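You operate a simulated robot arm through the tools that you are given. There is no shell and no other tool. Be economical: measure what you need, move in short steps, check, and stop when the job is done.

Carry out the task below with a simulated robot arm. There is one attempt and no reset: what you move stays moved.

TASK
Put the short blue cable on the top of the packing table away on the top of the side table. Put one of the round dice from the top of the packing table on the top of the tool bench. Take the grey filter and leave it on the green panel. Take the short black cable on the top of the packing table and put it away in the inside of the flat tray. Push the left green drawer shut. Put the brass block on the top of the test bench away on the top of the die shelf. Fetch the nut from the top of the test bench and set it on top of the tiny cream bobbin. Stack the 0.5 mm steel wheel from the top of the test bench on top of the 1.0 mm steel wheel. Put the blue block in the gd tray. Turn the log knob to 4. Take the blue rag and leave it on the top of the front spool stack. Do these in any order. Set down upright: grey filter.

The check looks at the end state, three seconds after you hand in, the way a careful person would. Anything else that was tipped, shoved, dropped, spilled or broken makes it a failure.

THE ROBOT
A 6-joint arm with a two-finger gripper on a trunk, on a base that drives. Base frame: it is fixed to the floor where the robot stands at the start and does not move with it; the origin is under the middle of the robot, x ahead of it, y to its left, z up. Readings come in m, degrees, newtons and seconds.
With the tool pointing down near the work surface it reaches from about 0.22 to 0.7 m from the robot's upright axis, wherever it stands. Its first joint turns from -166.0 to 166.0 degrees. Places, roughly: blue block (3x3x3 cm) [-0.9, 2.8, 0.8]; blue rag (9x6x4 cm) [3.4, 6.5, 0.6]; brass block [-0.75, -1.25, 1]; green panel (9x9x1 cm) [0.5, -0.2, 0.8]; grey filter (6x6x10 cm) [0.9, 0.1, 0.8]; inside of the flat tray (19x15 cm) [-4.74, -3.12, 0.76]; left green drawer [1.1, -0.8, 0.7]; log knob [-1, 3.4, 0.8]; nut (3x2x2 cm) [-0.8, -1.2, 0.9]; round die [0.75, 0.25, 0.75]; short black cable [0.5, -0.25, 0.75]; short blue cable [0.5, 0.25, 0.75]; steel wheel [-0.75, -0.75, 0.75]; tiny cream bobbin (5x5x5 cm) [-0.8, -0.6, 0.9]; top of the die shelf (34x18 cm) [4.32, 3.28, 0.72]; top of the front spool stack (24x24 cm) [0.18, 4.56, 0.94]; top of the side table [-4.5, -3.3, 0.8]; top of the tool bench [-2.8, -3.3, 0.8]; tray (19x15 cm) [-4.86, 4.78, 0.52]. Payload 1.57 kg.
Tool frame: the origin (TCP) lies between the finger pads and is the grasp point; the fingertips stand 0.021 m ahead of it; z points along the fingers, y is the line along which they close. The gripper opens to 0.07 m. The gripper's body begins 0.05 m behind the TCP.
Orientation is told as [roll, pitch, yaw] about the base's x, y, z axes, in that order, counted from this pose: with the fingers straight down and closing along the base's y, the tool's x points along the base's -x, its y along +y and its z along -z.

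THE INTERFACE
- The arm moves only by the tool send_rows. Its argument "rows" is a list of rows, each an object (a shift or turn left out is 0, a gripper value left out holds the last) with "xyz": the shift along the base's x, y, z in mm, a list of three; "rotation": the turn, a rotation vector about the base's x, y, z in degrees, a list of three; "gripper": the finger opening in mm, from 0 to 70. In form: [{"xyz": [dx, dy, dz], "rotation": [wx, wy, wz], "gripper": gripper}, ...]. A call has 1 to 12 rows; each row shifts and turns the commanded pose from where the row before left it. Rows are played at 5 a second. More than 0.05 m and 8.6 degrees between two rows, or a gripper value outside its range, and nothing of the call is played. A pose out of reach is approached as far as the arm can. The call stops where the force on the tool passes 40 N (or 10 N more than at its start, if that is more) or the arm is blocked; 0.2 s more then pass. Each finger halts on what it meets, pressing with about 22 N; the grip force reading is that of the motor and also rises with nothing between the fingers. The clock runs only during rows and for 0.2 s after the last one: add rows that do not move to give the fingers time. It gives the time, the measured TCP pose, the force on the tool (base axes), the opening and the grip force at its end, in the units of the frame above (readings bear some noise), with the torque about the TCP (base axes, N m) and any sound that the robot's microphone picked up.
- Cameras (640 x 400 px; columns grow to the right, rows downward): "scene" is now at [-0.0517, 0.0899, 1.4629]; the picture's right is [-0.99, -0.13, 0.00], its down [-0.12, 0.89, -0.44] and it looks along [0.06, -0.44, -0.90] (base axes); focal length 214 px, centre (320, 200). "wrist" rides on the gripper at [0.079, 0.004, -0.081] in the tool frame; the picture's right is [-0.05, 1.00, 0.00], its down [-0.67, -0.04, -0.74] and it looks along [-0.74, -0.04, 0.67] (tool axes); focal length 256 px, centre (320, 200). There is no depth. A picture from a camera that has moved, and an enlarged one, comes with that camera's place and axes in the base frame and with its lens.
- get_image(camera): a new picture of that camera. It takes no simulated time.
- drive_base(legs): drives the robot by 1 to 6 legs, each [ahead, left, turn to the left] in m, m and degrees, along the robot's own axes; the way and the turn of a leg run together, so that a leg with both is an arc; at most 1.5 m and 180 degrees a leg. The arm and the cameras ride along, it lands a little off, and it stops where it bumps. It gives what a move gives.
- turn_head(pan, tilt): turns the head with the scene camera to pan (to the left, within 155 degrees either way) and tilt (down, from -29 to 69), counted from straight ahead of the robot. It gives what a move gives.
- enlarge(camera, box): a new picture of the part [left, top, right, bottom] of that camera's present view, enlarged. It takes no simulated time.
- finish_job(): hands the job in; it is judged then, once.

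Go step by step. Nothing tells you exact positions but the pictures and the camera data: compare them with the known pose of the tool, close in by small moves and look again before you grip or let go. The budget is 525 turns and 300 pictures, counting those below and the enlarged ones. Unless the task says otherwise, let go and move clear before handing in.

The tools are called after "Emit:" by a JSON object that holds its "op" and its "data". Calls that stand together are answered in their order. send_rows: Moves the arm, as the interface text tells. Its arguments: {"type":"object","properties":{"rows":{"type":"array"}},"required":["rows"]} The other tools are called the same way: drive_base (legs) drives the base; turn_head (pan, tilt) turns the head that bears the scene camera; get_image (camera) takes a picture; enlarge (camera, box) takes an enlarged picture of a part of a camera's view; finish_job () hands the job in.

At the start:

```text
clock: 0.0
eef_pos: [0.0971, -0.3554, 1.0671]
tool_rot: [0.0, 0.0, 0.0]
ft_force: [0.9, 0.1, 0.0]
moment: [0.02, 0.0, -0.05]
finger_gap: 0.07
finger_force: 0.1
robot x, y, heading: [0.0035, -0.0015, -0.1]
head pan, tilt: [-82.6, 63.8]
```

scene: 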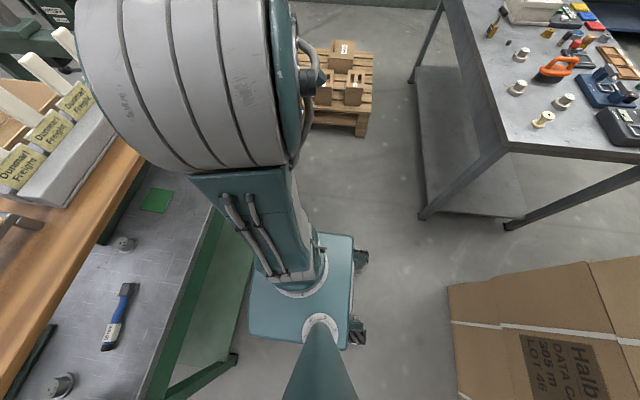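
wrist: 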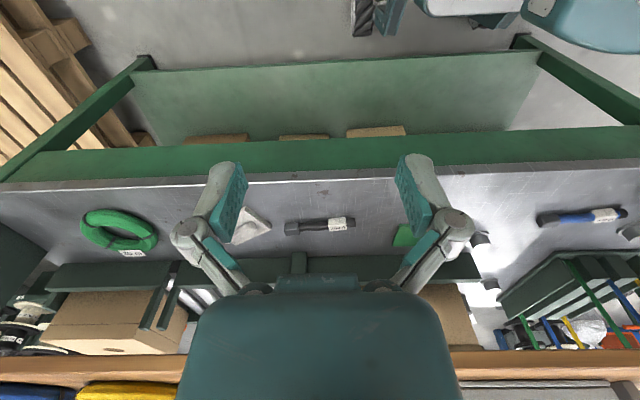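

I see the packing table ahead of the robot and the test bench behind to the right. I'll look around first with the head.

Emit:
{"op": "turn_head", "data": {"pan": 0, "tilt": 45}}

Emit:
{"op": "get_image", "data": {"camera": "scene"}}

Emit:
{"op": "turn_head", "data": {"pan": 0, "tilt": 10}}

Emit:
{"op": "get_image", "data": {"camera": "scene"}}

Emit:
{"op": "turn_head", "data": {"pan": -140, "tilt": 35}}

Emit:
{"op": "get_image", "data": {"camera": "scene"}}

Emit:
{"op": "turn_head", "data": {"pan": 110, "tilt": 15}}

Emit:
{"op": "get_image", "data": {"camera": "scene"}}

```text
clock: 1.6
eef_pos: [0.097, -0.355, 1.0671]
tool_rot: [0.0, 0.0, 0.1]
ft_force: [-1.0, 0.2, 0.5]
moment: [-0.02, 0.02, -0.02]
finger_gap: 0.0699
finger_force: 0.1
robot x, y, heading: [-0.0006, 0.0009, 0.3]
head pan, tilt: [0.0, 45.0]
```

```text
297 pictures are left
camera scene: at [0.0217, 0.1516, 1.4866], right [0.0, -1.0, 0.0], down [-0.71, 0.0, -0.71], along [0.71, 0.0, -0.71], focal length 214 px, centre (320, 200)
```

scene: 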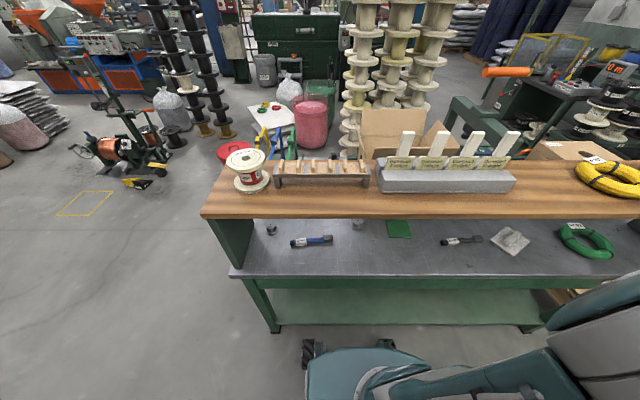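

```text
clock: 2.6
eef_pos: [0.0974, -0.3548, 1.0672]
tool_rot: [-0.1, -0.1, -0.1]
ft_force: [0.2, 0.1, -0.3]
moment: [0.0, 0.04, -0.02]
finger_gap: 0.0699
finger_force: 0.1
robot x, y, heading: [-0.0018, -0.001, 0.0]
head pan, tilt: [0.0, 10.0]
```

```text
296 pictures are left
camera scene: at [0.0333, 0.1516, 1.5415], right [0.0, -1.0, 0.0], down [-0.17, 0.0, -0.98], along [0.98, 0.0, -0.17], focal length 214 px, centre (320, 200)
```

scene: 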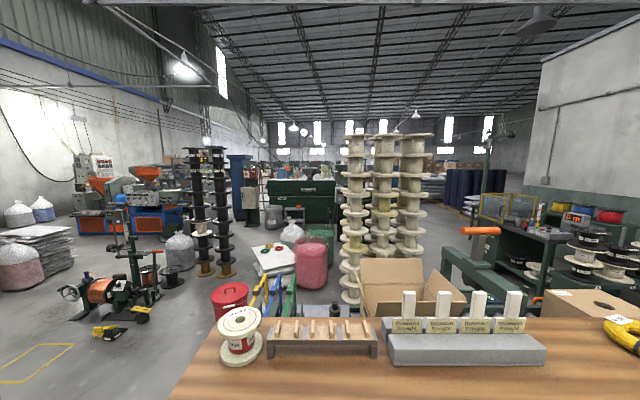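

```text
clock: 4.8
eef_pos: [0.0969, -0.3555, 1.0676]
tool_rot: [0.0, 0.0, 0.0]
ft_force: [-0.1, 0.3, 0.5]
moment: [-0.03, 0.0, 0.01]
finger_gap: 0.07
finger_force: 0.0
robot x, y, heading: [-0.0007, -0.0001, 0.1]
head pan, tilt: [-140.0, 35.0]
```

```text
295 pictures are left
camera scene: at [-0.1271, 0.095, 1.5015], right [-0.64, 0.77, 0.0], down [0.44, 0.37, -0.82], along [-0.63, -0.53, -0.57], focal length 214 px, centre (320, 200)
```

scene: 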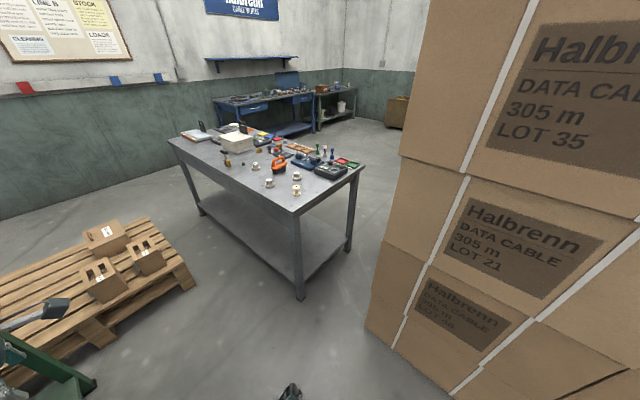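

```text
clock: 8.3
eef_pos: [0.0968, -0.3539, 1.0677]
tool_rot: [0.0, 0.0, -0.1]
ft_force: [0.1, -0.3, -0.1]
moment: [0.03, 0.03, -0.01]
finger_gap: 0.0698
finger_force: 0.2
robot x, y, heading: [-0.0024, -0.0025, 0.1]
head pan, tilt: [110.0, 15.0]
```

```text
294 pictures are left
camera scene: at [-0.0916, 0.2394, 1.5335], right [0.94, 0.34, 0.0], down [0.09, -0.24, -0.97], along [-0.33, 0.91, -0.26], focal length 214 px, centre (320, 200)
```

scene: 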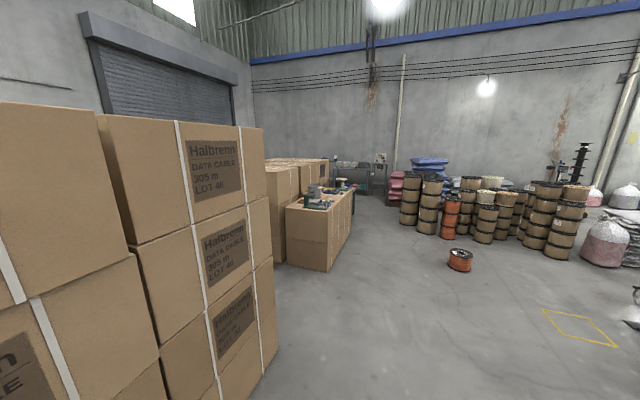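

I'll zoom in on the packing table.

Emit:
{"op": "turn_head", "data": {"pan": -10, "tilt": 45}}

Emit:
{"op": "enlarge", "data": {"camera": "scene", "box": [140, 130, 400, 292]}}

Emit:
{"op": "enlarge", "data": {"camera": "scene", "box": [380, 130, 640, 292]}}

Emit:
{"op": "enlarge", "data": {"camera": "wrist", "box": [0, 150, 320, 350]}}

Emit:
{"op": "enlarge", "data": {"camera": "wrist", "box": [320, 150, 640, 350]}}

```text
clock: 10.3
eef_pos: [0.0959, -0.354, 1.0676]
tool_rot: [0.0, 0.0, 0.0]
ft_force: [-0.1, 0.0, 0.3]
moment: [-0.01, 0.0, 0.01]
finger_gap: 0.0698
finger_force: 0.1
robot x, y, heading: [0.0006, 0.0003, -0.3]
head pan, tilt: [-10.0, 45.0]
```

```text
2.46 times, centred on (270, 211) of scene
camera zoom: at [0.0205, 0.1375, 1.4867], right [-0.17, -0.98, 0.0], down [-0.7, 0.12, -0.71], along [0.7, -0.12, -0.71], focal length 528 px, centre (443, 173)
```

zoom: 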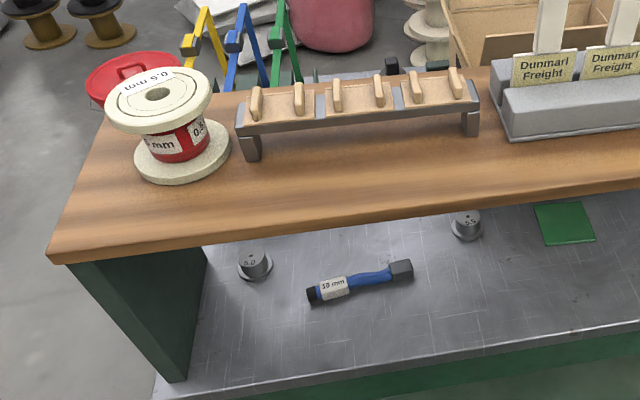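

```text
2.46 times, centred on (510, 211) of scene
camera zoom: at [0.0205, 0.1375, 1.4867], right [-0.17, -0.98, 0.0], down [-0.7, 0.12, -0.71], along [0.7, -0.12, -0.71], focal length 528 px, centre (-148, 173)
```

zoom: 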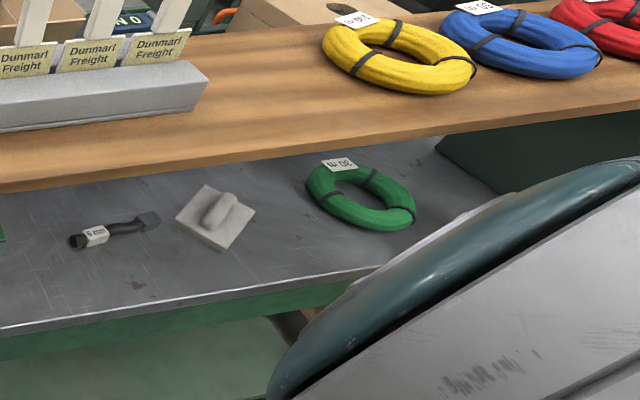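

```text
2.00 times, centred on (160, 250) of wrist
camera zoom: at [0.0166, -0.3504, 1.1475], right [0.05, 1.0, 0.0], down [0.67, -0.04, 0.74], along [0.74, -0.04, -0.67], focal length 512 px, centre (640, 100)
```

zoom: 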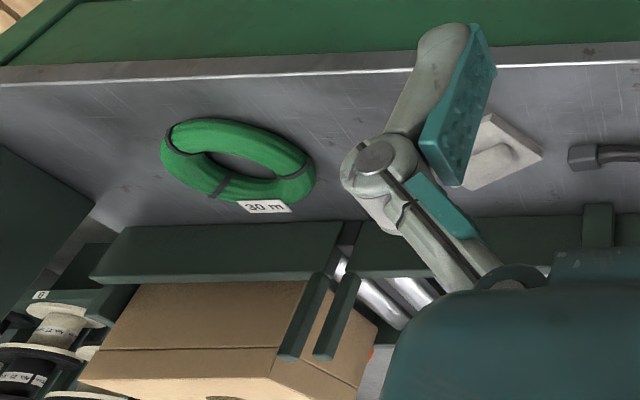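

```text
2.00 times, centred on (480, 250) of wrist
camera zoom: at [0.0166, -0.3504, 1.1475], right [0.05, 1.0, 0.0], down [0.67, -0.04, 0.74], along [0.74, -0.04, -0.67], focal length 512 px, centre (0, 100)
```

zoom: 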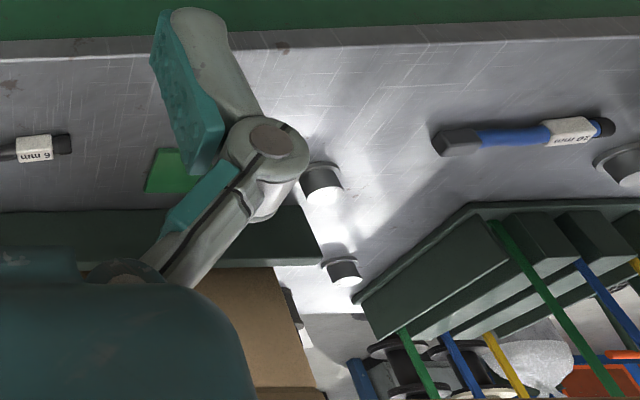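

The shelf above the table deck complicates the reach. I'll tilt the tool to look under the shelf with the wrist camera.

Emit:
{"op": "send_rows", "data": {"rows": [{"rotation": [0, -8, 0], "xyz": [0, 0, -30]}, {"rotation": [0, -8, 0], "xyz": [0, 0, -30]}, {"rotation": [0, -8, 0], "xyz": [0, 0, -30]}, {"rotation": [0, -8, 0], "xyz": [0, 0, -30]}, {"rotation": [0, -8, 0], "xyz": [0, 0, -30]}]}}

Emit:
{"op": "get_image", "data": {"camera": "wrist"}}

```text
clock: 11.5
eef_pos: [0.096, -0.3559, 0.9162]
tool_rot: [0.2, -40.1, -0.2]
ft_force: [-0.5, 0.0, 0.4]
moment: [-0.01, -0.03, 0.0]
finger_gap: 0.0698
finger_force: 0.1
robot x, y, heading: [0.0025, -0.001, 0.1]
head pan, tilt: [-10.0, 45.0]
```

```text
289 pictures are left
camera wrist: at [-0.0176, -0.351, 0.9266], right [0.04, 1.0, 0.04], down [0.03, -0.04, 1.0], along [1.0, -0.04, -0.03], focal length 256 px, centre (320, 200)
```

wrist: 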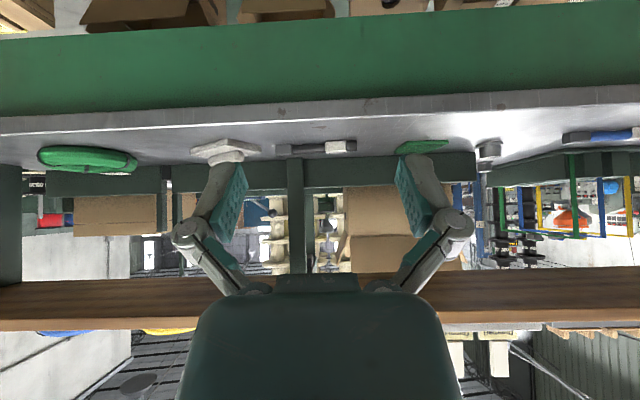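

The shelf overhangs the deck (x≈0.38–0.61, z≈1.10), so I must reach under it with a tilted tool. I shift right to line up with the black cable.

Emit:
{"op": "drive_base", "data": {"legs": [[0, -0.4, 0]]}}

Emit:
{"op": "turn_head", "data": {"pan": 0, "tilt": 50}}

Emit:
{"op": "get_image", "data": {"camera": "scene"}}

Emit:
{"op": "get_image", "data": {"camera": "wrist"}}

```text
clock: 14.0
eef_pos: [0.0936, -0.7521, 0.9183]
tool_rot: [-0.2, -40.0, -0.2]
ft_force: [0.0, -0.4, 0.2]
moment: [0.02, -0.01, -0.01]
finger_gap: 0.07
finger_force: 0.0
robot x, y, heading: [-0.0035, -0.4034, -0.5]
head pan, tilt: [-10.0, 45.0]
```

```text
clock: 14.7
eef_pos: [0.0926, -0.7546, 0.9178]
tool_rot: [0.0, -39.9, -0.3]
ft_force: [0.8, -0.7, 0.2]
moment: [0.01, 0.01, -0.02]
finger_gap: 0.0701
finger_force: 0.0
robot x, y, heading: [0.0002, -0.4, -0.5]
head pan, tilt: [0.0, 50.0]
```

```text
288 pictures are left
camera scene: at [0.0169, -0.2459, 1.4796], right [-0.01, -1.0, 0.0], down [-0.77, 0.0, -0.64], along [0.64, 0.0, -0.77], focal length 214 px, centre (320, 200)
```

scene: 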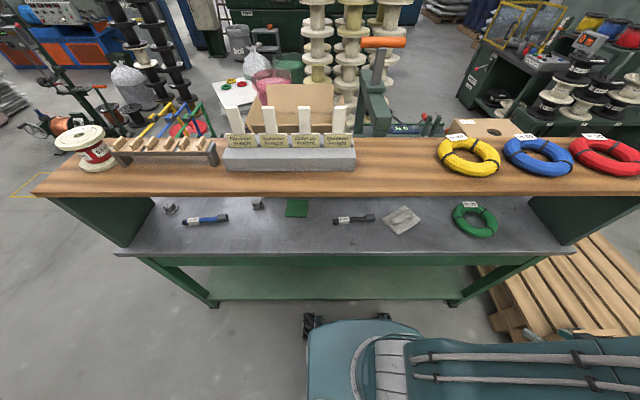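

```text
287 pictures are left
camera wrist: at [-0.0202, -0.7482, 0.9278], right [0.05, 1.0, 0.03], down [0.03, -0.04, 1.0], along [1.0, -0.05, -0.03], focal length 256 px, centre (320, 200)
```

wrist: 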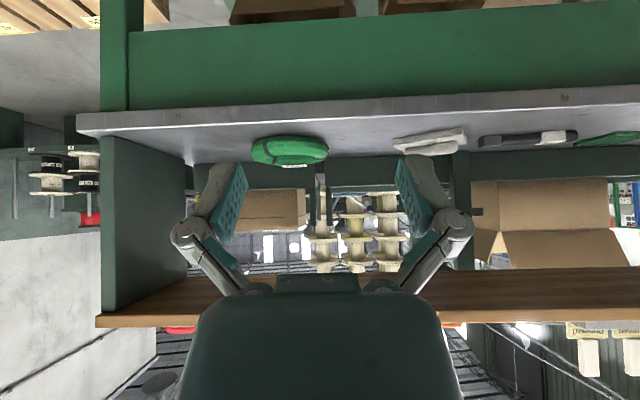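

Black cable lies around (0.51,-0.39). I bring the tool in front of it.

Emit:
{"op": "send_rows", "data": {"rows": [{"xyz": [12, 45, 0]}, {"xyz": [12, 45, 0]}, {"xyz": [12, 45, 0]}, {"xyz": [12, 45, 0]}, {"xyz": [12, 45, 0]}, {"xyz": [12, 45, 0]}, {"xyz": [12, 45, 0]}, {"xyz": [12, 45, 0]}]}}

Emit:
{"op": "get_image", "data": {"camera": "wrist"}}

Emit:
{"op": "get_image", "data": {"camera": "scene"}}

```text
clock: 16.5
eef_pos: [0.1908, -0.6427, 0.9936]
tool_rot: [0.0, -40.0, -0.3]
ft_force: [0.5, -0.1, 0.2]
moment: [0.0, 0.03, 0.01]
finger_gap: 0.0702
finger_force: 0.1
out of reach, approached as far as the arm can: row 2, 3, 4, 5, 6, 7, 8
robot x, y, heading: [-0.0018, -0.4003, -0.5]
head pan, tilt: [0.0, 50.0]
```

```text
286 pictures are left
camera wrist: at [0.0764, -0.6374, 1.0036], right [0.05, 1.0, 0.04], down [0.03, -0.04, 1.0], along [1.0, -0.04, -0.03], focal length 256 px, centre (320, 200)
```

wrist: 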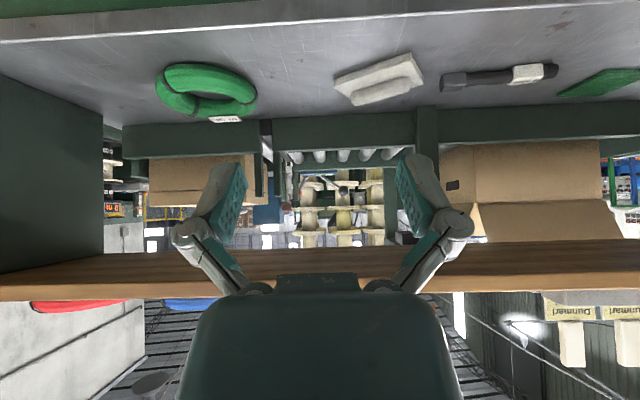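

```text
285 pictures are left
camera scene: at [0.0172, -0.2475, 1.4796], right [-0.01, -1.0, 0.0], down [-0.77, 0.0, -0.64], along [0.64, 0.0, -0.77], focal length 214 px, centre (320, 200)
```

scene: 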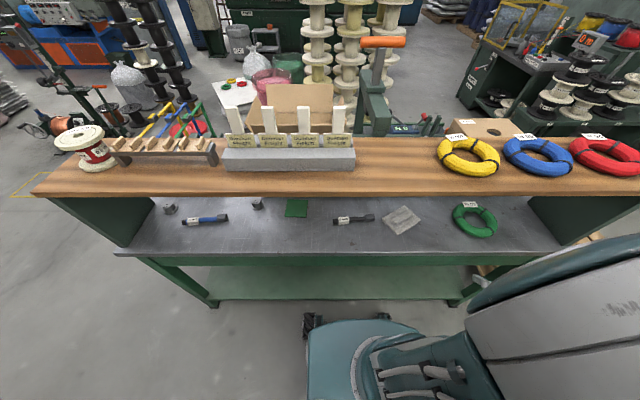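

The arm is too folded; I back the robot up a bit and approach along a further radius.

Emit:
{"op": "drive_base", "data": {"legs": [[-0.13, 0, 0]]}}

Emit:
{"op": "send_rows", "data": {"rows": [{"xyz": [40, 0, -15]}, {"xyz": [40, 30, -15]}, {"xyz": [30, 40, -10]}, {"xyz": [30, 40, 0]}, {"xyz": [20, 45, 0]}, {"xyz": [0, 45, 0]}, {"xyz": [0, 45, 0]}]}}

Emit:
{"op": "get_image", "data": {"camera": "wrist"}}

Emit:
{"op": "get_image", "data": {"camera": "scene"}}

```text
clock: 17.8
eef_pos: [0.0598, -0.6427, 0.9919]
tool_rot: [0.1, -40.0, -0.4]
ft_force: [0.1, -0.5, -0.6]
moment: [0.03, 0.0, -0.03]
finger_gap: 0.0699
finger_force: 0.0
robot x, y, heading: [-0.1292, -0.3976, -0.2]
head pan, tilt: [0.0, 50.0]
```

```text
refused: row 2 steps farther than a row can; nothing moved
```

```text
284 pictures are left
camera wrist: at [-0.0543, -0.6378, 1.0033], right [0.05, 1.0, 0.04], down [0.03, -0.04, 1.0], along [1.0, -0.05, -0.03], focal length 256 px, centre (320, 200)
```

wrist: 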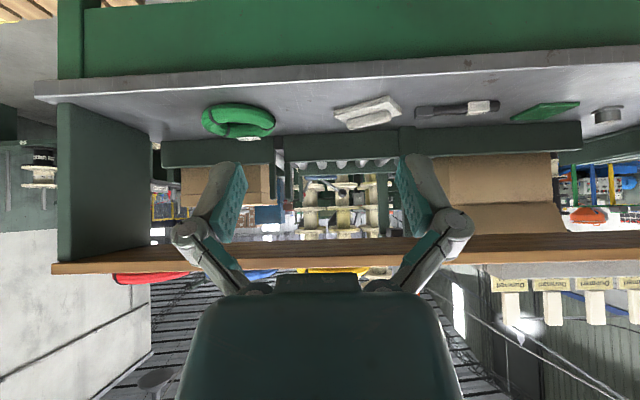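

```text
283 pictures are left
camera scene: at [-0.1129, -0.2479, 1.4797], right [-0.01, -1.0, 0.0], down [-0.77, 0.0, -0.64], along [0.64, 0.0, -0.77], focal length 214 px, centre (320, 200)
```

scene: 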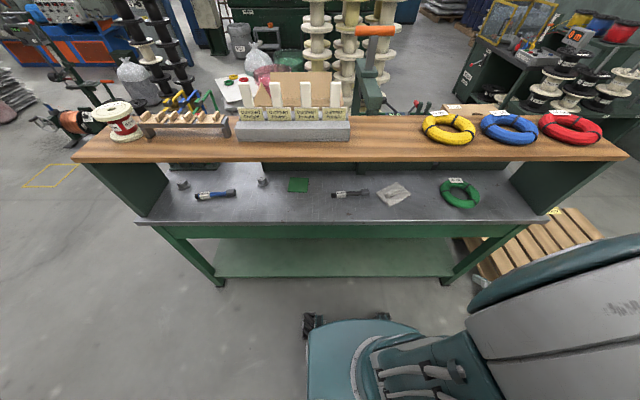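

Retry with smaller steps.

Emit:
{"op": "send_rows", "data": {"rows": [{"xyz": [40, 0, -10]}, {"xyz": [40, 20, -10]}, {"xyz": [40, 25, -10]}, {"xyz": [40, 25, -10]}, {"xyz": [30, 35, 0]}, {"xyz": [10, 45, 0]}, {"xyz": [0, 48, 0]}, {"xyz": [0, 45, 0]}]}}

Emit:
{"op": "get_image", "data": {"camera": "wrist"}}

Emit:
{"op": "get_image", "data": {"camera": "scene"}}

```text
clock: 19.6
eef_pos: [0.2743, -0.4122, 0.9574]
tool_rot: [-0.2, -39.8, 0.0]
ft_force: [0.1, 0.6, 0.0]
moment: [-0.01, -0.03, 0.03]
finger_gap: 0.0698
finger_force: 0.1
out of reach, approached as far as the arm can: row 7, 8
robot x, y, heading: [-0.1341, -0.3989, -0.3]
head pan, tilt: [0.0, 50.0]
```

```text
282 pictures are left
camera wrist: at [0.1602, -0.4078, 0.969], right [0.04, 1.0, 0.03], down [0.03, -0.03, 1.0], along [1.0, -0.04, -0.04], focal length 256 px, centre (320, 200)
```

wrist: 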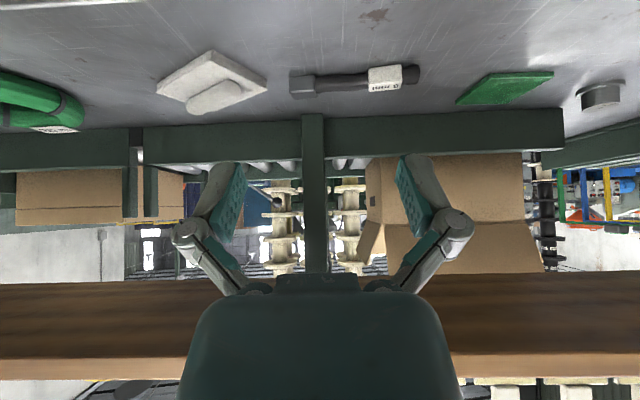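

```text
281 pictures are left
camera scene: at [-0.1122, -0.2462, 1.4795], right [-0.01, -1.0, 0.0], down [-0.77, 0.0, -0.64], along [0.64, 0.0, -0.77], focal length 214 px, centre (320, 200)
```

scene: 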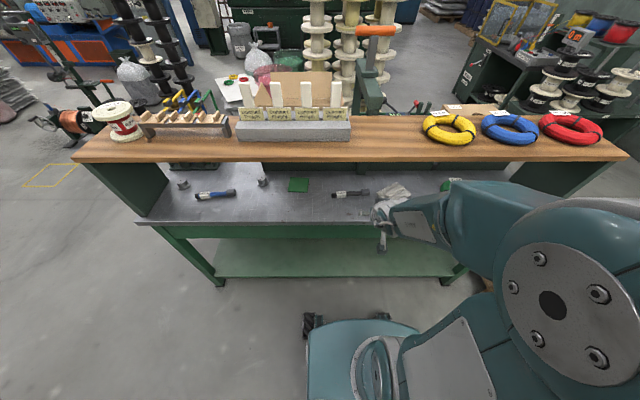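

Deck is at z≈0.775, cable centre ≈(0.51,-0.37). I'll flip the gripper half a turn about its own axis so the camera rides above, then swing the approach diagonal so fingers close nearly across the cable.

Emit:
{"op": "send_rows", "data": {"rows": [{"rotation": [5.51, 0, -6.566]}, {"rotation": [5.51, 0, -6.566]}, {"rotation": [5.51, 0, -6.566]}, {"rotation": [5.51, 0, -6.566]}, {"rotation": [5.51, 0, -6.566]}, {"rotation": [5.51, 0, -6.566]}, {"rotation": [5.51, 0, -6.566]}, {"rotation": [5.51, 0, -6.566]}, {"rotation": [5.51, 0, -6.566]}, {"rotation": [5.51, 0, -6.566]}, {"rotation": [5.51, 0, -6.566]}]}}

Emit:
{"op": "send_rows", "data": {"rows": [{"rotation": [5.51, 0, -6.566]}, {"rotation": [5.51, 0, -6.566]}, {"rotation": [5.51, 0, -6.566]}, {"rotation": [5.51, 0, -6.566]}, {"rotation": [5.51, 0, -6.566]}, {"rotation": [5.51, 0, -6.566]}, {"rotation": [5.51, 0, -6.566]}, {"rotation": [5.51, 0, -6.566]}, {"rotation": [5.51, 0, -6.566]}, {"rotation": [5.51, 0, -6.566]}]}}

Emit:
{"op": "get_image", "data": {"camera": "wrist"}}

```text
clock: 22.0
eef_pos: [0.2729, -0.4149, 0.9583]
tool_rot: [39.6, 3.0, -93.7]
ft_force: [-0.1, -1.2, 0.0]
moment: [0.01, -0.01, -0.01]
finger_gap: 0.07
finger_force: 0.1
robot x, y, heading: [-0.1298, -0.4001, -0.5]
head pan, tilt: [0.0, 50.0]
```

```text
clock: 24.2
eef_pos: [0.2737, -0.414, 0.9585]
tool_rot: [-0.6, 39.9, 179.3]
ft_force: [-0.2, 0.4, 0.6]
moment: [0.04, -0.04, 0.0]
finger_gap: 0.07
finger_force: 0.1
robot x, y, heading: [-0.1329, -0.4011, -0.3]
head pan, tilt: [0.0, 50.0]
```

```text
280 pictures are left
camera wrist: at [0.2824, -0.4188, 1.0701], right [-0.05, -1.0, -0.04], down [-0.99, 0.04, 0.14], along [-0.14, 0.05, -0.99], focal length 256 px, centre (320, 200)
```

wrist: 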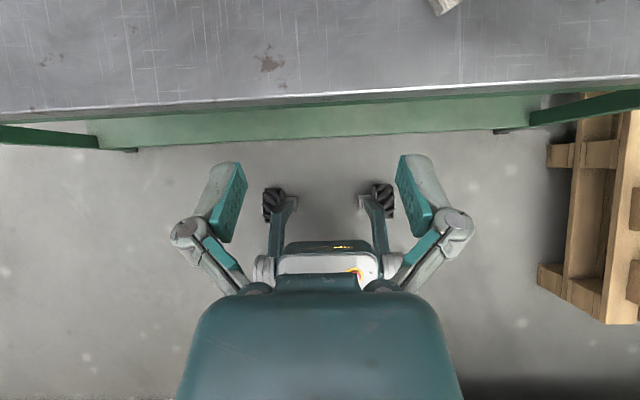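

Flip works. Now swing to azimuth 60° and tilt to 60° from vertical while moving to a pre-grasp under the shelf.

Emit:
{"op": "send_rows", "data": {"rows": [{"xyz": [0, -20, -9], "rotation": [0, 0, 8.55]}, {"xyz": [10, -20, -9], "rotation": [0, 0, 8.55]}, {"xyz": [10, -20, -9], "rotation": [0, 0, 8.55]}, {"xyz": [10, -20, -9], "rotation": [0, 0, 8.55]}, {"xyz": [10, -20, -9], "rotation": [0, 0, 8.55]}, {"xyz": [10, -20, -9], "rotation": [0, 0, 8.55]}, {"xyz": [10, -20, -9], "rotation": [0, 0, 8.55]}, {"xyz": [10, 0, 0], "rotation": [5.8, -3.35, 0]}, {"xyz": [10, 0, 0], "rotation": [5.8, -3.35, 0]}, {"xyz": [10, 0, 0], "rotation": [5.8, -3.35, 0]}]}}

Emit:
{"op": "get_image", "data": {"camera": "wrist"}}

Emit:
{"op": "get_image", "data": {"camera": "scene"}}

```text
clock: 26.4
eef_pos: [0.3638, -0.555, 0.8946]
tool_rot: [-1.0, 60.2, -120.9]
ft_force: [0.4, -0.3, 0.1]
moment: [-0.06, -0.05, 0.0]
finger_gap: 0.0701
finger_force: 0.1
robot x, y, heading: [-0.131, -0.3982, -0.4]
head pan, tilt: [0.0, 50.0]
```

```text
279 pictures are left
camera wrist: at [0.3526, -0.5841, 1.0029], right [0.85, -0.52, -0.05], down [-0.52, -0.83, -0.21], along [0.06, 0.2, -0.98], focal length 256 px, centre (320, 200)
```

wrist: 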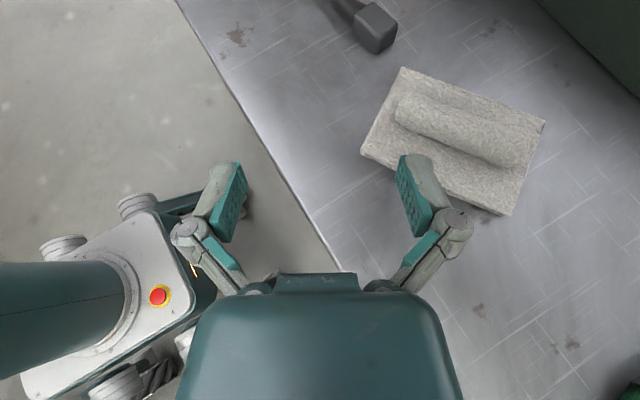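

```text
278 pictures are left
camera scene: at [-0.1114, -0.2489, 1.4798], right [-0.01, -1.0, 0.0], down [-0.77, 0.01, -0.64], along [0.64, 0.0, -0.77], focal length 214 px, centre (320, 200)
```

scene: 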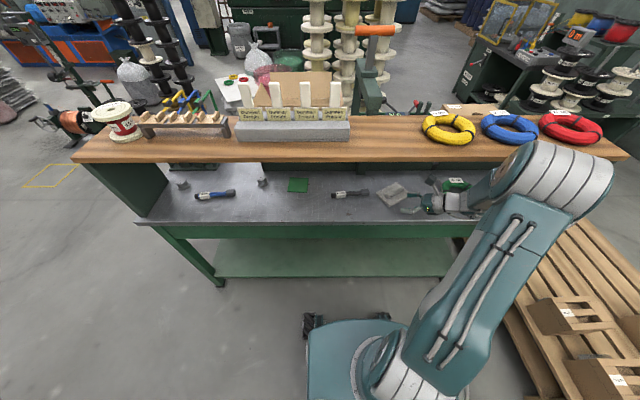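

The cable's head is near (0.50,-0.42), and the plate with handle is beside it. I advance over the plate, then look again.

Emit:
{"op": "send_rows", "data": {"rows": [{"xyz": [21, 30, -4]}, {"xyz": [21, 30, -4]}, {"xyz": [21, 30, -4]}, {"xyz": [21, 25, -8]}]}}

Emit:
{"op": "get_image", "data": {"camera": "wrist"}}

Emit:
{"op": "get_image", "data": {"camera": "scene"}}

```text
clock: 27.4
eef_pos: [0.4494, -0.4395, 0.8748]
tool_rot: [-1.0, 60.1, -121.2]
ft_force: [0.6, 0.8, -1.2]
moment: [0.01, 0.01, 0.01]
finger_gap: 0.0698
finger_force: 0.1
robot x, y, heading: [-0.1276, -0.4007, -0.3]
head pan, tilt: [0.0, 50.0]
```

```text
277 pictures are left
camera wrist: at [0.4375, -0.4679, 0.9827], right [0.85, -0.53, -0.06], down [-0.52, -0.83, -0.2], along [0.06, 0.2, -0.98], focal length 256 px, centre (320, 200)
```

wrist: 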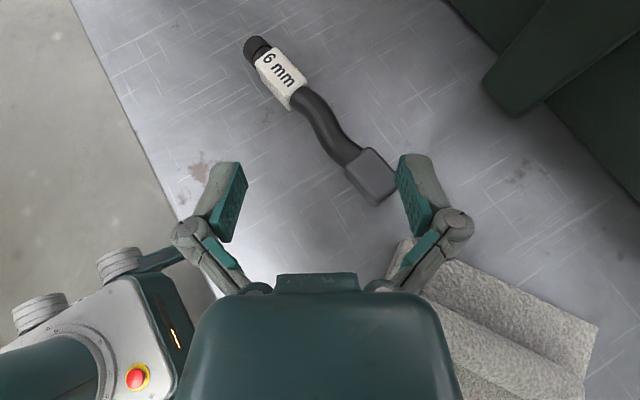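

```text
276 pictures are left
camera scene: at [-0.1109, -0.2472, 1.4796], right [-0.01, -1.0, 0.0], down [-0.77, 0.0, -0.64], along [0.64, 0.0, -0.77], focal length 214 px, centre (320, 200)
```

scene: 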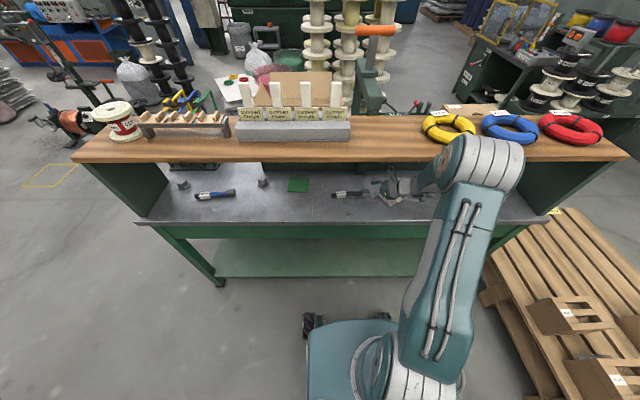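

The cable runs from (0.491,-0.435) to (0.472,-0.279). I rotate 10° more and hover over its middle.

Emit:
{"op": "send_rows", "data": {"rows": [{"xyz": [10, 24, -6], "rotation": [0, 0, 5]}, {"xyz": [10, 24, -8], "rotation": [0, 0, 5]}, {"xyz": [9, 22, -8]}, {"xyz": [0, 0, -8]}]}}

Emit:
{"op": "get_image", "data": {"camera": "wrist"}}

```text
clock: 28.4
eef_pos: [0.4714, -0.3771, 0.8443]
tool_rot: [-1.7, 60.3, -112.5]
ft_force: [0.0, -0.3, -0.4]
moment: [-0.01, 0.01, 0.0]
finger_gap: 0.07
finger_force: 0.1
robot x, y, heading: [-0.1323, -0.3969, -0.4]
head pan, tilt: [0.0, 50.0]
```

```text
275 pictures are left
camera wrist: at [0.4646, -0.4077, 0.9522], right [0.92, -0.38, -0.06], down [-0.39, -0.9, -0.21], along [0.02, 0.21, -0.98], focal length 256 px, centre (320, 200)
```

wrist: 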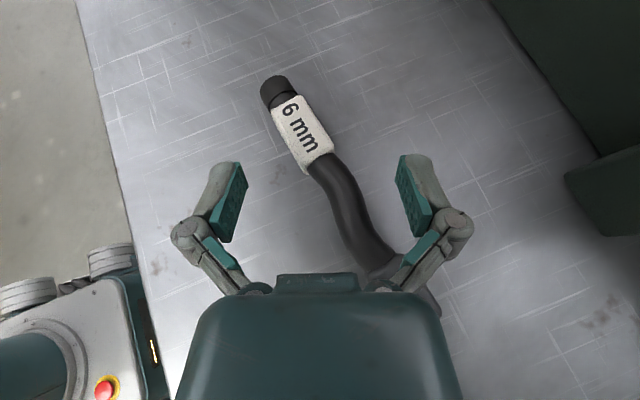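

Cable lies between the fingers; descend gently.

Emit:
{"op": "send_rows", "data": {"rows": [{"xyz": [4, 3, -15]}, {"xyz": [4, 3, -15]}, {"xyz": [0, 0, -8]}, {"xyz": [0, 0, -4]}, {"xyz": [0, 0, -4]}, {"xyz": [0, 0, -4]}]}}

Emit:
{"op": "get_image", "data": {"camera": "wrist"}}

```text
clock: 29.4
eef_pos: [0.4866, -0.3573, 0.8114]
tool_rot: [0.6, 60.5, -109.1]
ft_force: [-5.7, 1.4, 22.4]
moment: [-1.46, -0.19, -0.37]
finger_gap: 0.07
finger_force: 0.1
robot x, y, heading: [-0.1312, -0.4029, -0.2]
head pan, tilt: [0.0, 50.0]
stopped in row 4: the force on the tool passed its limit at 46 N (the readings are from after the stop); the commanded pose is now the measured one
```

```text
274 pictures are left
camera wrist: at [0.48, -0.388, 0.9206], right [0.93, -0.36, -0.04], down [-0.36, -0.91, -0.21], along [0.04, 0.21, -0.98], focal length 256 px, centre (320, 200)
```

wrist: 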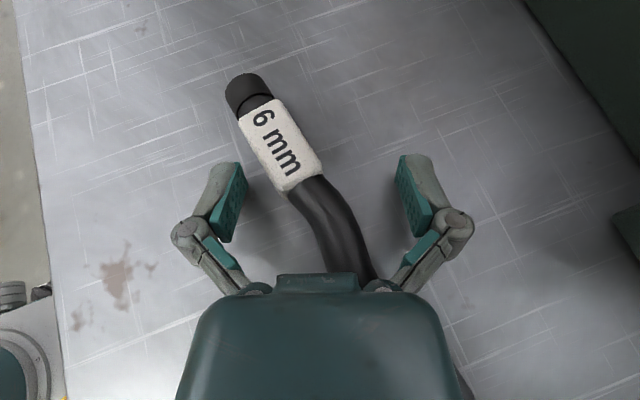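

The hand's underside touched the cable's head. I lift, reduce the tilt, and move forward to grip near the label.

Emit:
{"op": "send_rows", "data": {"rows": [{"xyz": [0, 0, 15]}, {"xyz": [-3, 15, 10], "rotation": [-4.7, 1.7, 0]}, {"xyz": [-3, 12, 0], "rotation": [-4.7, 1.7, 0]}]}}

Emit:
{"op": "get_image", "data": {"camera": "wrist"}}

Emit:
{"op": "enlarge", "data": {"camera": "scene", "box": [320, 100, 580, 262]}}

```text
clock: 29.7
eef_pos: [0.4862, -0.3574, 0.813]
tool_rot: [-0.3, 60.7, -109.9]
ft_force: [-2.0, -0.7, 25.9]
moment: [-1.7, -0.16, -0.12]
finger_gap: 0.07
finger_force: 0.1
robot x, y, heading: [-0.1304, -0.3986, 0.0]
head pan, tilt: [0.0, 50.0]
stopped in row 1: the force on the tool passed its limit at 53 N (the readings are from after the stop); the commanded pose is now the measured one
```

```text
273 pictures are left
camera wrist: at [0.4795, -0.3881, 0.9208], right [0.93, -0.36, -0.05], down [-0.36, -0.91, -0.22], along [0.03, 0.22, -0.97], focal length 256 px, centre (320, 200)
```

wrist: 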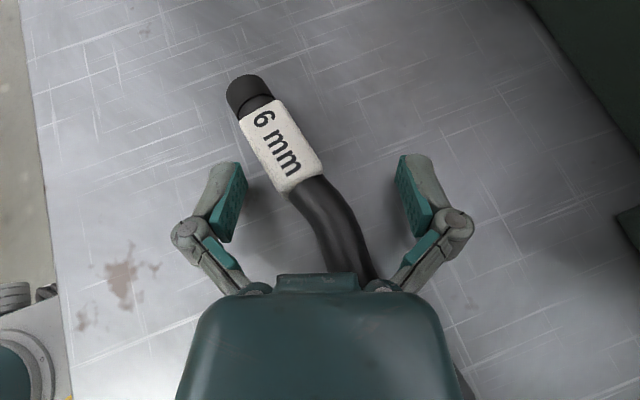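

```text
2.46 times, centred on (450, 181) of scene
camera zoom: at [-0.1149, -0.2431, 1.4794], right [0.0, -1.0, 0.0], down [-0.77, 0.0, -0.64], along [0.64, 0.0, -0.77], focal length 528 px, centre (0, 247)
```

zoom: 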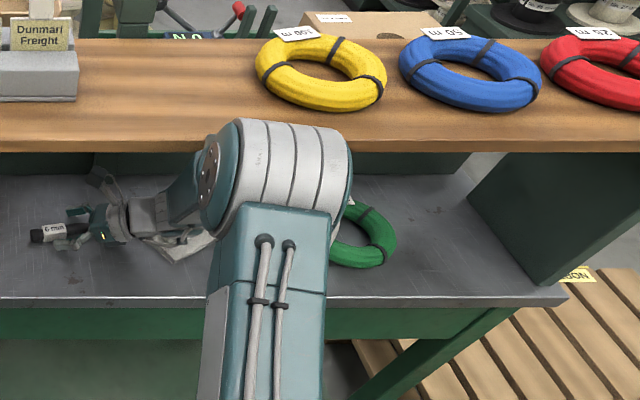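

The force persisted; I try lifting in small steps and watch.

Emit:
{"op": "send_rows", "data": {"rows": [{"xyz": [0, 0, 3]}, {"xyz": [0, 0, 3]}]}}

```text
clock: 30.1
eef_pos: [0.4859, -0.3563, 0.8134]
tool_rot: [-0.8, 60.9, -110.5]
ft_force: [1.3, 0.4, 22.6]
moment: [-1.49, -0.16, 0.05]
finger_gap: 0.07
finger_force: 0.1
robot x, y, heading: [-0.1333, -0.3975, -0.3]
head pan, tilt: [0.0, 50.0]
stopped in row 2: the force on the tool passed its limit at 43 N (the readings are from after the stop); the commanded pose is now the measured one
```

I try a small retreat along the tool axis to understand the contact.

Emit:
{"op": "send_rows", "data": {"rows": [{"xyz": [-2, -4, 2]}]}}

Emit:
{"op": "get_image", "data": {"camera": "wrist"}}

```text
clock: 30.5
eef_pos: [0.485, -0.3635, 0.8142]
tool_rot: [-1.2, 60.7, -110.9]
ft_force: [1.6, -0.7, 2.2]
moment: [-0.11, 0.01, 0.05]
finger_gap: 0.0699
finger_force: 0.0
robot x, y, heading: [-0.1352, -0.4016, -0.2]
head pan, tilt: [0.0, 50.0]
```

```text
271 pictures are left
camera wrist: at [0.478, -0.3942, 0.9217], right [0.93, -0.36, -0.06], down [-0.37, -0.91, -0.22], along [0.03, 0.22, -0.97], focal length 256 px, centre (320, 200)
```

wrist: 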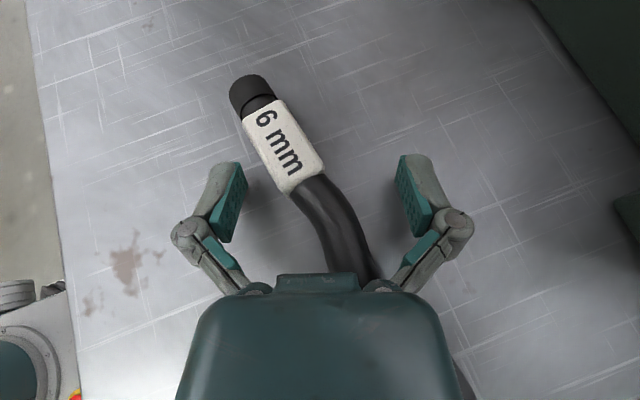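

Released. Now lift, reduce the tilt, and move toward the label.

Emit:
{"op": "send_rows", "data": {"rows": [{"xyz": [0, 0, 8]}, {"xyz": [0, 0, 12]}, {"xyz": [-3, 15, 6], "rotation": [-4.7, 1.7, 0]}, {"xyz": [-6, 15, 0], "rotation": [-4.7, 1.7, 0]}, {"xyz": [-6, 15, 0]}]}}

Emit:
{"op": "get_image", "data": {"camera": "wrist"}}

Emit:
{"op": "enlarge", "data": {"camera": "scene", "box": [320, 100, 580, 262]}}

```text
clock: 31.4
eef_pos: [0.4623, -0.3482, 0.8173]
tool_rot: [-6.1, 54.2, -116.3]
ft_force: [-0.4, 0.0, 0.9]
moment: [0.0, -0.01, -0.02]
finger_gap: 0.0699
finger_force: 0.1
robot x, y, heading: [-0.1343, -0.4005, -0.4]
head pan, tilt: [0.0, 50.0]
stopped in row 4: the force on the tool passed its limit at 97 N (the readings are from after the stop); the commanded pose is now the measured one
```

```text
270 pictures are left
camera wrist: at [0.4653, -0.3699, 0.9275], right [0.92, -0.39, -0.11], down [-0.4, -0.91, -0.1], along [-0.06, 0.14, -0.99], focal length 256 px, centre (320, 200)
```

wrist: 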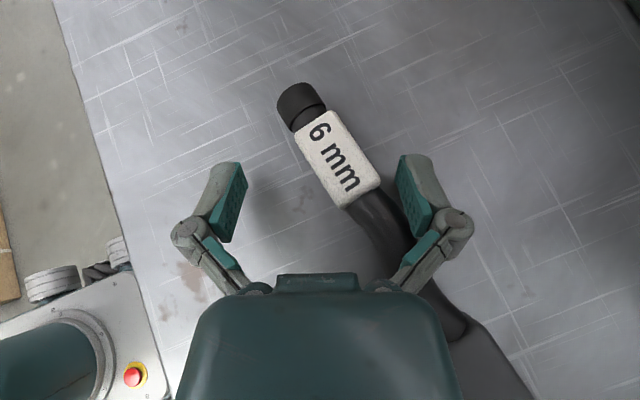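

```text
2.46 times, centred on (450, 181) of scene
camera zoom: at [-0.1145, -0.2531, 1.48], right [-0.01, -1.0, 0.0], down [-0.77, 0.01, -0.64], along [0.64, 0.0, -0.77], focal length 528 px, centre (0, 247)
```

zoom: 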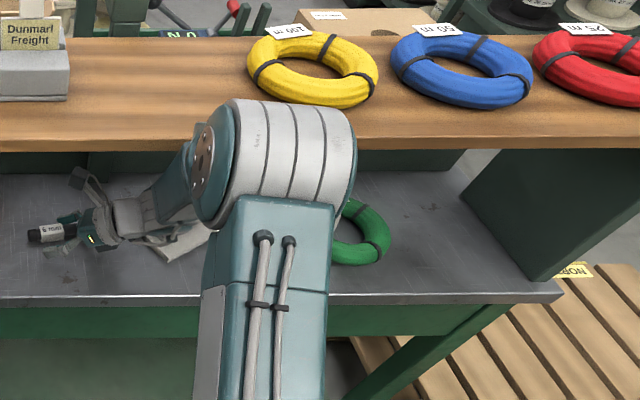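

The elbow probably grazed the shelf's front edge while lifting. I descend from here, staying clear of it, with the label between the fingers.

Emit:
{"op": "send_rows", "data": {"rows": [{"xyz": [2, 1, -6], "rotation": [0, 0, -1]}, {"xyz": [2, 1, -6], "rotation": [0, 0, -1]}, {"xyz": [2, 0, -5], "rotation": [0, 0, -1]}]}}

Emit:
{"op": "get_image", "data": {"camera": "wrist"}}

```text
clock: 32.0
eef_pos: [0.4701, -0.3546, 0.8114]
tool_rot: [-5.6, 55.2, -117.3]
ft_force: [-1.6, -3.9, 6.3]
moment: [-0.16, -0.25, -0.13]
finger_gap: 0.0706
finger_force: 0.1
robot x, y, heading: [-0.1365, -0.4088, -0.3]
head pan, tilt: [0.0, 50.0]
stopped in row 3: the force on the tool passed its limit at 43 N (the readings are from after the stop); the commanded pose is now the measured one
```

```text
268 pictures are left
camera wrist: at [0.4713, -0.3785, 0.922], right [0.91, -0.41, -0.1], down [-0.42, -0.9, -0.12], along [-0.04, 0.15, -0.99], focal length 256 px, centre (320, 200)
```

wrist: 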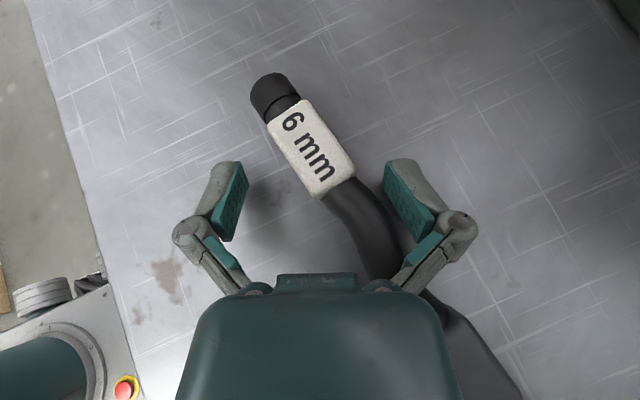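

The fingertips are on the deck (deck ≈0.79), so this is grasp height. I raise 2 mm and close.

Emit:
{"op": "send_rows", "data": {"rows": [{"xyz": [0, 0, 2]}, {"gripper": 45}, {"gripper": 20}, {"gripper": 5}, {}, {}]}}

Emit:
{"op": "get_image", "data": {"camera": "wrist"}}

```text
clock: 33.1
eef_pos: [0.4713, -0.3547, 0.8167]
tool_rot: [-4.9, 55.6, -116.8]
ft_force: [-4.8, -0.2, 13.7]
moment: [-0.07, -0.2, 0.09]
finger_gap: 0.0304
finger_force: 22.2
robot x, y, heading: [-0.139, -0.4085, -0.4]
head pan, tilt: [0.0, 50.0]
stopped in row 5: the force on the tool passed its limit at 41 N (the readings are from after the stop); the commanded pose is now the measured one
```

```text
267 pictures are left
camera wrist: at [0.4716, -0.3781, 0.9285], right [0.91, -0.41, -0.09], down [-0.42, -0.9, -0.13], along [-0.03, 0.15, -0.99], focal length 256 px, centre (320, 200)
```

wrist: 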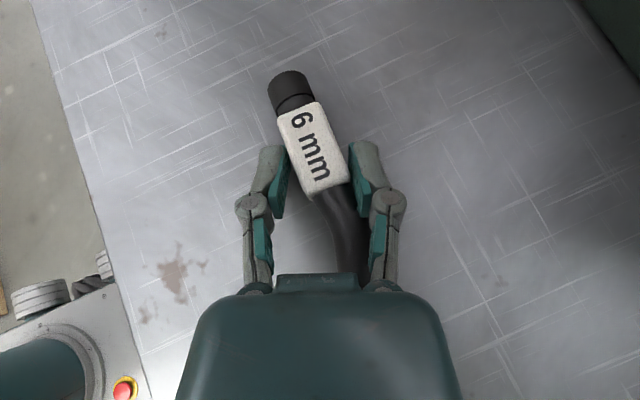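

Gripped on the label (gap 30 mm). Lift gently while backing away from the shelf.

Emit:
{"op": "send_rows", "data": {"rows": [{"xyz": [-4, 0, 4]}, {"xyz": [-8, 0, 6]}, {"xyz": [-10, 0, 8]}, {"xyz": [-15, 0, 8]}, {"xyz": [-15, 0, 8]}]}}

Emit:
{"op": "get_image", "data": {"camera": "wrist"}}

Emit:
{"op": "get_image", "data": {"camera": "scene"}}

```text
clock: 34.3
eef_pos: [0.4214, -0.3515, 0.8507]
tool_rot: [-4.7, 55.4, -116.9]
ft_force: [-0.3, 0.5, -1.0]
moment: [0.02, 0.03, -0.04]
finger_gap: 0.0288
finger_force: 21.9
robot x, y, heading: [-0.131, -0.4059, -0.3]
head pan, tilt: [0.0, 50.0]
```

```text
266 pictures are left
camera wrist: at [0.4208, -0.3762, 0.9614], right [0.91, -0.42, -0.09], down [-0.42, -0.9, -0.12], along [-0.03, 0.15, -0.99], focal length 256 px, centre (320, 200)
```

wrist: 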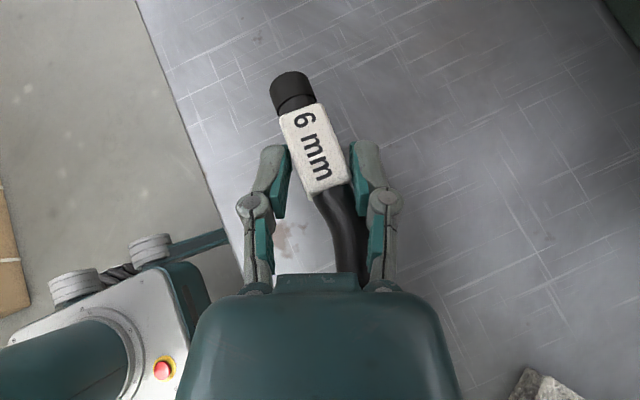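

```text
265 pictures are left
camera scene: at [-0.1142, -0.2511, 1.4796], right [-0.01, -1.0, 0.0], down [-0.77, 0.01, -0.64], along [0.64, 0.0, -0.77], focal length 214 px, centre (320, 200)
```

scene: 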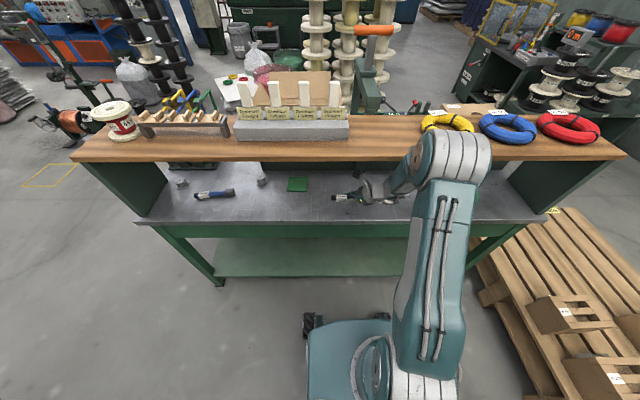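

Cable is held. I back off a little and look behind to plan a route.

Emit:
{"op": "drive_base", "data": {"legs": [[-0.2, 0, 0]]}}

Emit:
{"op": "turn_head", "data": {"pan": -120, "tilt": 50}}

Emit:
{"op": "get_image", "data": {"camera": "scene"}}

Emit:
{"op": "turn_head", "data": {"pan": 155, "tilt": 45}}

Emit:
{"op": "get_image", "data": {"camera": "scene"}}

```text
clock: 35.9
eef_pos: [0.2213, -0.3502, 0.8507]
tool_rot: [-4.8, 55.3, -116.8]
ft_force: [0.8, 0.6, -0.7]
moment: [0.01, 0.0, 0.01]
finger_gap: 0.0286
finger_force: 21.5
robot x, y, heading: [-0.3318, -0.4015, -0.5]
head pan, tilt: [0.0, 50.0]
```

```text
clock: 37.9
eef_pos: [0.2206, -0.3511, 0.8514]
tool_rot: [-4.8, 55.4, -116.7]
ft_force: [-0.3, -0.3, -1.3]
moment: [0.02, -0.04, 0.01]
finger_gap: 0.0284
finger_force: 22.2
robot x, y, heading: [-0.3357, -0.4024, -0.6]
head pan, tilt: [-120.0, 50.0]
```

```text
264 pictures are left
camera scene: at [-0.4303, -0.3156, 1.4798], right [-0.86, 0.51, 0.0], down [0.39, 0.66, -0.64], along [-0.33, -0.55, -0.77], focal length 214 px, centre (320, 200)
```

scene: 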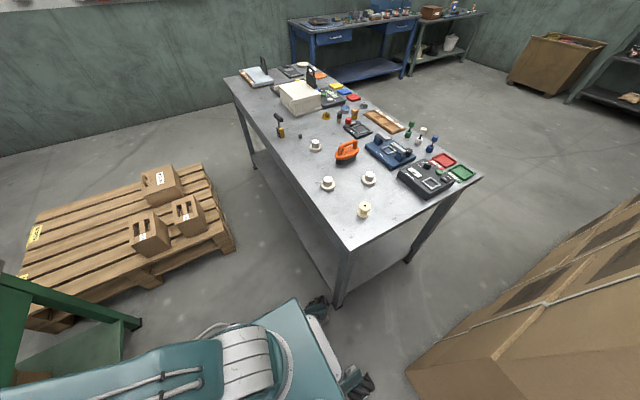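

```text
clock: 41.7
eef_pos: [0.2217, -0.3502, 0.8509]
tool_rot: [-4.9, 55.4, -116.9]
ft_force: [-0.4, 0.7, -1.1]
moment: [0.02, -0.02, -0.03]
finger_gap: 0.0284
finger_force: 22.2
robot x, y, heading: [-0.3355, -0.4006, -0.1]
head pan, tilt: [154.7, 45.0]
```

```text
263 pictures are left
camera scene: at [-0.4646, -0.2138, 1.4867], right [0.43, 0.9, 0.0], down [0.64, -0.31, -0.71], along [-0.64, 0.31, -0.71], focal length 214 px, centre (320, 200)
```

scene: 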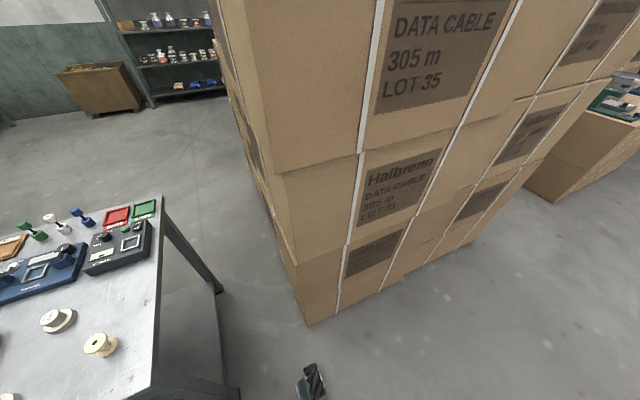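

Gaps around the test bench are too narrow; the passage north of the box stack (y≈1.4–2.4) looks wide. I drive there, turn west and look.

Emit:
{"op": "drive_base", "data": {"legs": [[0, 1.2, 0], [0.6, 1.1, 0], [0, 0, 180]]}}

Emit:
{"op": "turn_head", "data": {"pan": 0, "tilt": 20}}

Emit:
{"op": "get_image", "data": {"camera": "scene"}}

```text
clock: 61.0
eef_pos: [-0.2807, 1.8378, 0.8511]
tool_rot: [-4.7, 55.4, 63.2]
ft_force: [-0.4, -0.1, -0.8]
moment: [0.0, -0.01, 0.04]
finger_gap: 0.0279
finger_force: 21.9
robot x, y, heading: [0.2744, 1.8902, 179.3]
head pan, tilt: [154.7, 45.0]
```

```text
clock: 63.4
eef_pos: [-0.2786, 1.8376, 0.8522]
tool_rot: [-4.7, 55.4, 63.3]
ft_force: [0.9, -0.3, -0.5]
moment: [-0.02, -0.01, -0.02]
finger_gap: 0.0276
finger_force: 22.0
robot x, y, heading: [0.2745, 1.89, 179.7]
head pan, tilt: [0.0, 20.0]
```

```text
262 pictures are left
camera scene: at [0.239, 1.7335, 1.5252], right [0.01, 1.0, 0.0], down [0.34, 0.0, -0.94], along [-0.94, 0.01, -0.34], focal length 214 px, centre (320, 200)
```

scene: 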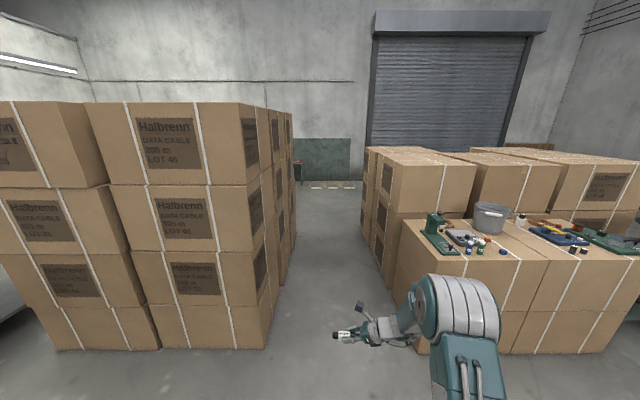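

Clear corridor. Drive west through it and look south.

Emit:
{"op": "drive_base", "data": {"legs": [[1.5, 0, 0], [1.5, 0, 0], [0.5, 0, 0], [0, 0, 90]]}}

Emit:
{"op": "get_image", "data": {"camera": "scene"}}

```text
clock: 84.2
eef_pos: [-3.1765, 1.3915, 0.8521]
tool_rot: [-4.7, 55.4, 152.6]
ft_force: [-0.1, 0.5, -1.0]
moment: [0.01, -0.01, 0.01]
finger_gap: 0.0215
finger_force: 21.6
robot x, y, heading: [-3.2201, 1.9471, -91.1]
head pan, tilt: [0.0, 20.0]
```

```text
261 pictures are left
camera scene: at [-3.0675, 1.9072, 1.5252], right [-1.0, 0.02, 0.0], down [0.01, 0.34, -0.94], along [-0.02, -0.94, -0.34], focal length 214 px, centre (320, 200)
```

scene: 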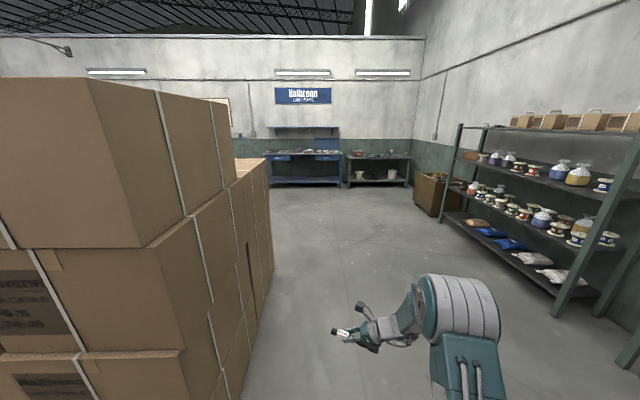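

The gap reading has shrunk; I check the grip.

Emit:
{"op": "get_image", "data": {"camera": "wrist"}}

```text
260 pictures are left
camera wrist: at [-3.2002, 1.3919, 0.9621], right [-0.42, -0.9, -0.09], down [-0.89, 0.43, -0.12], along [0.15, 0.03, -0.99], focal length 256 px, centre (320, 200)
```

wrist: 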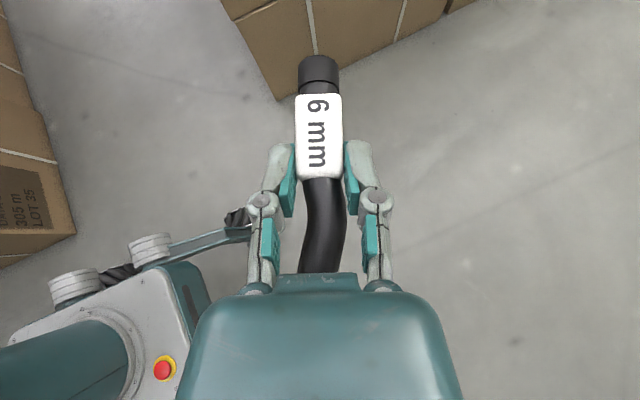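

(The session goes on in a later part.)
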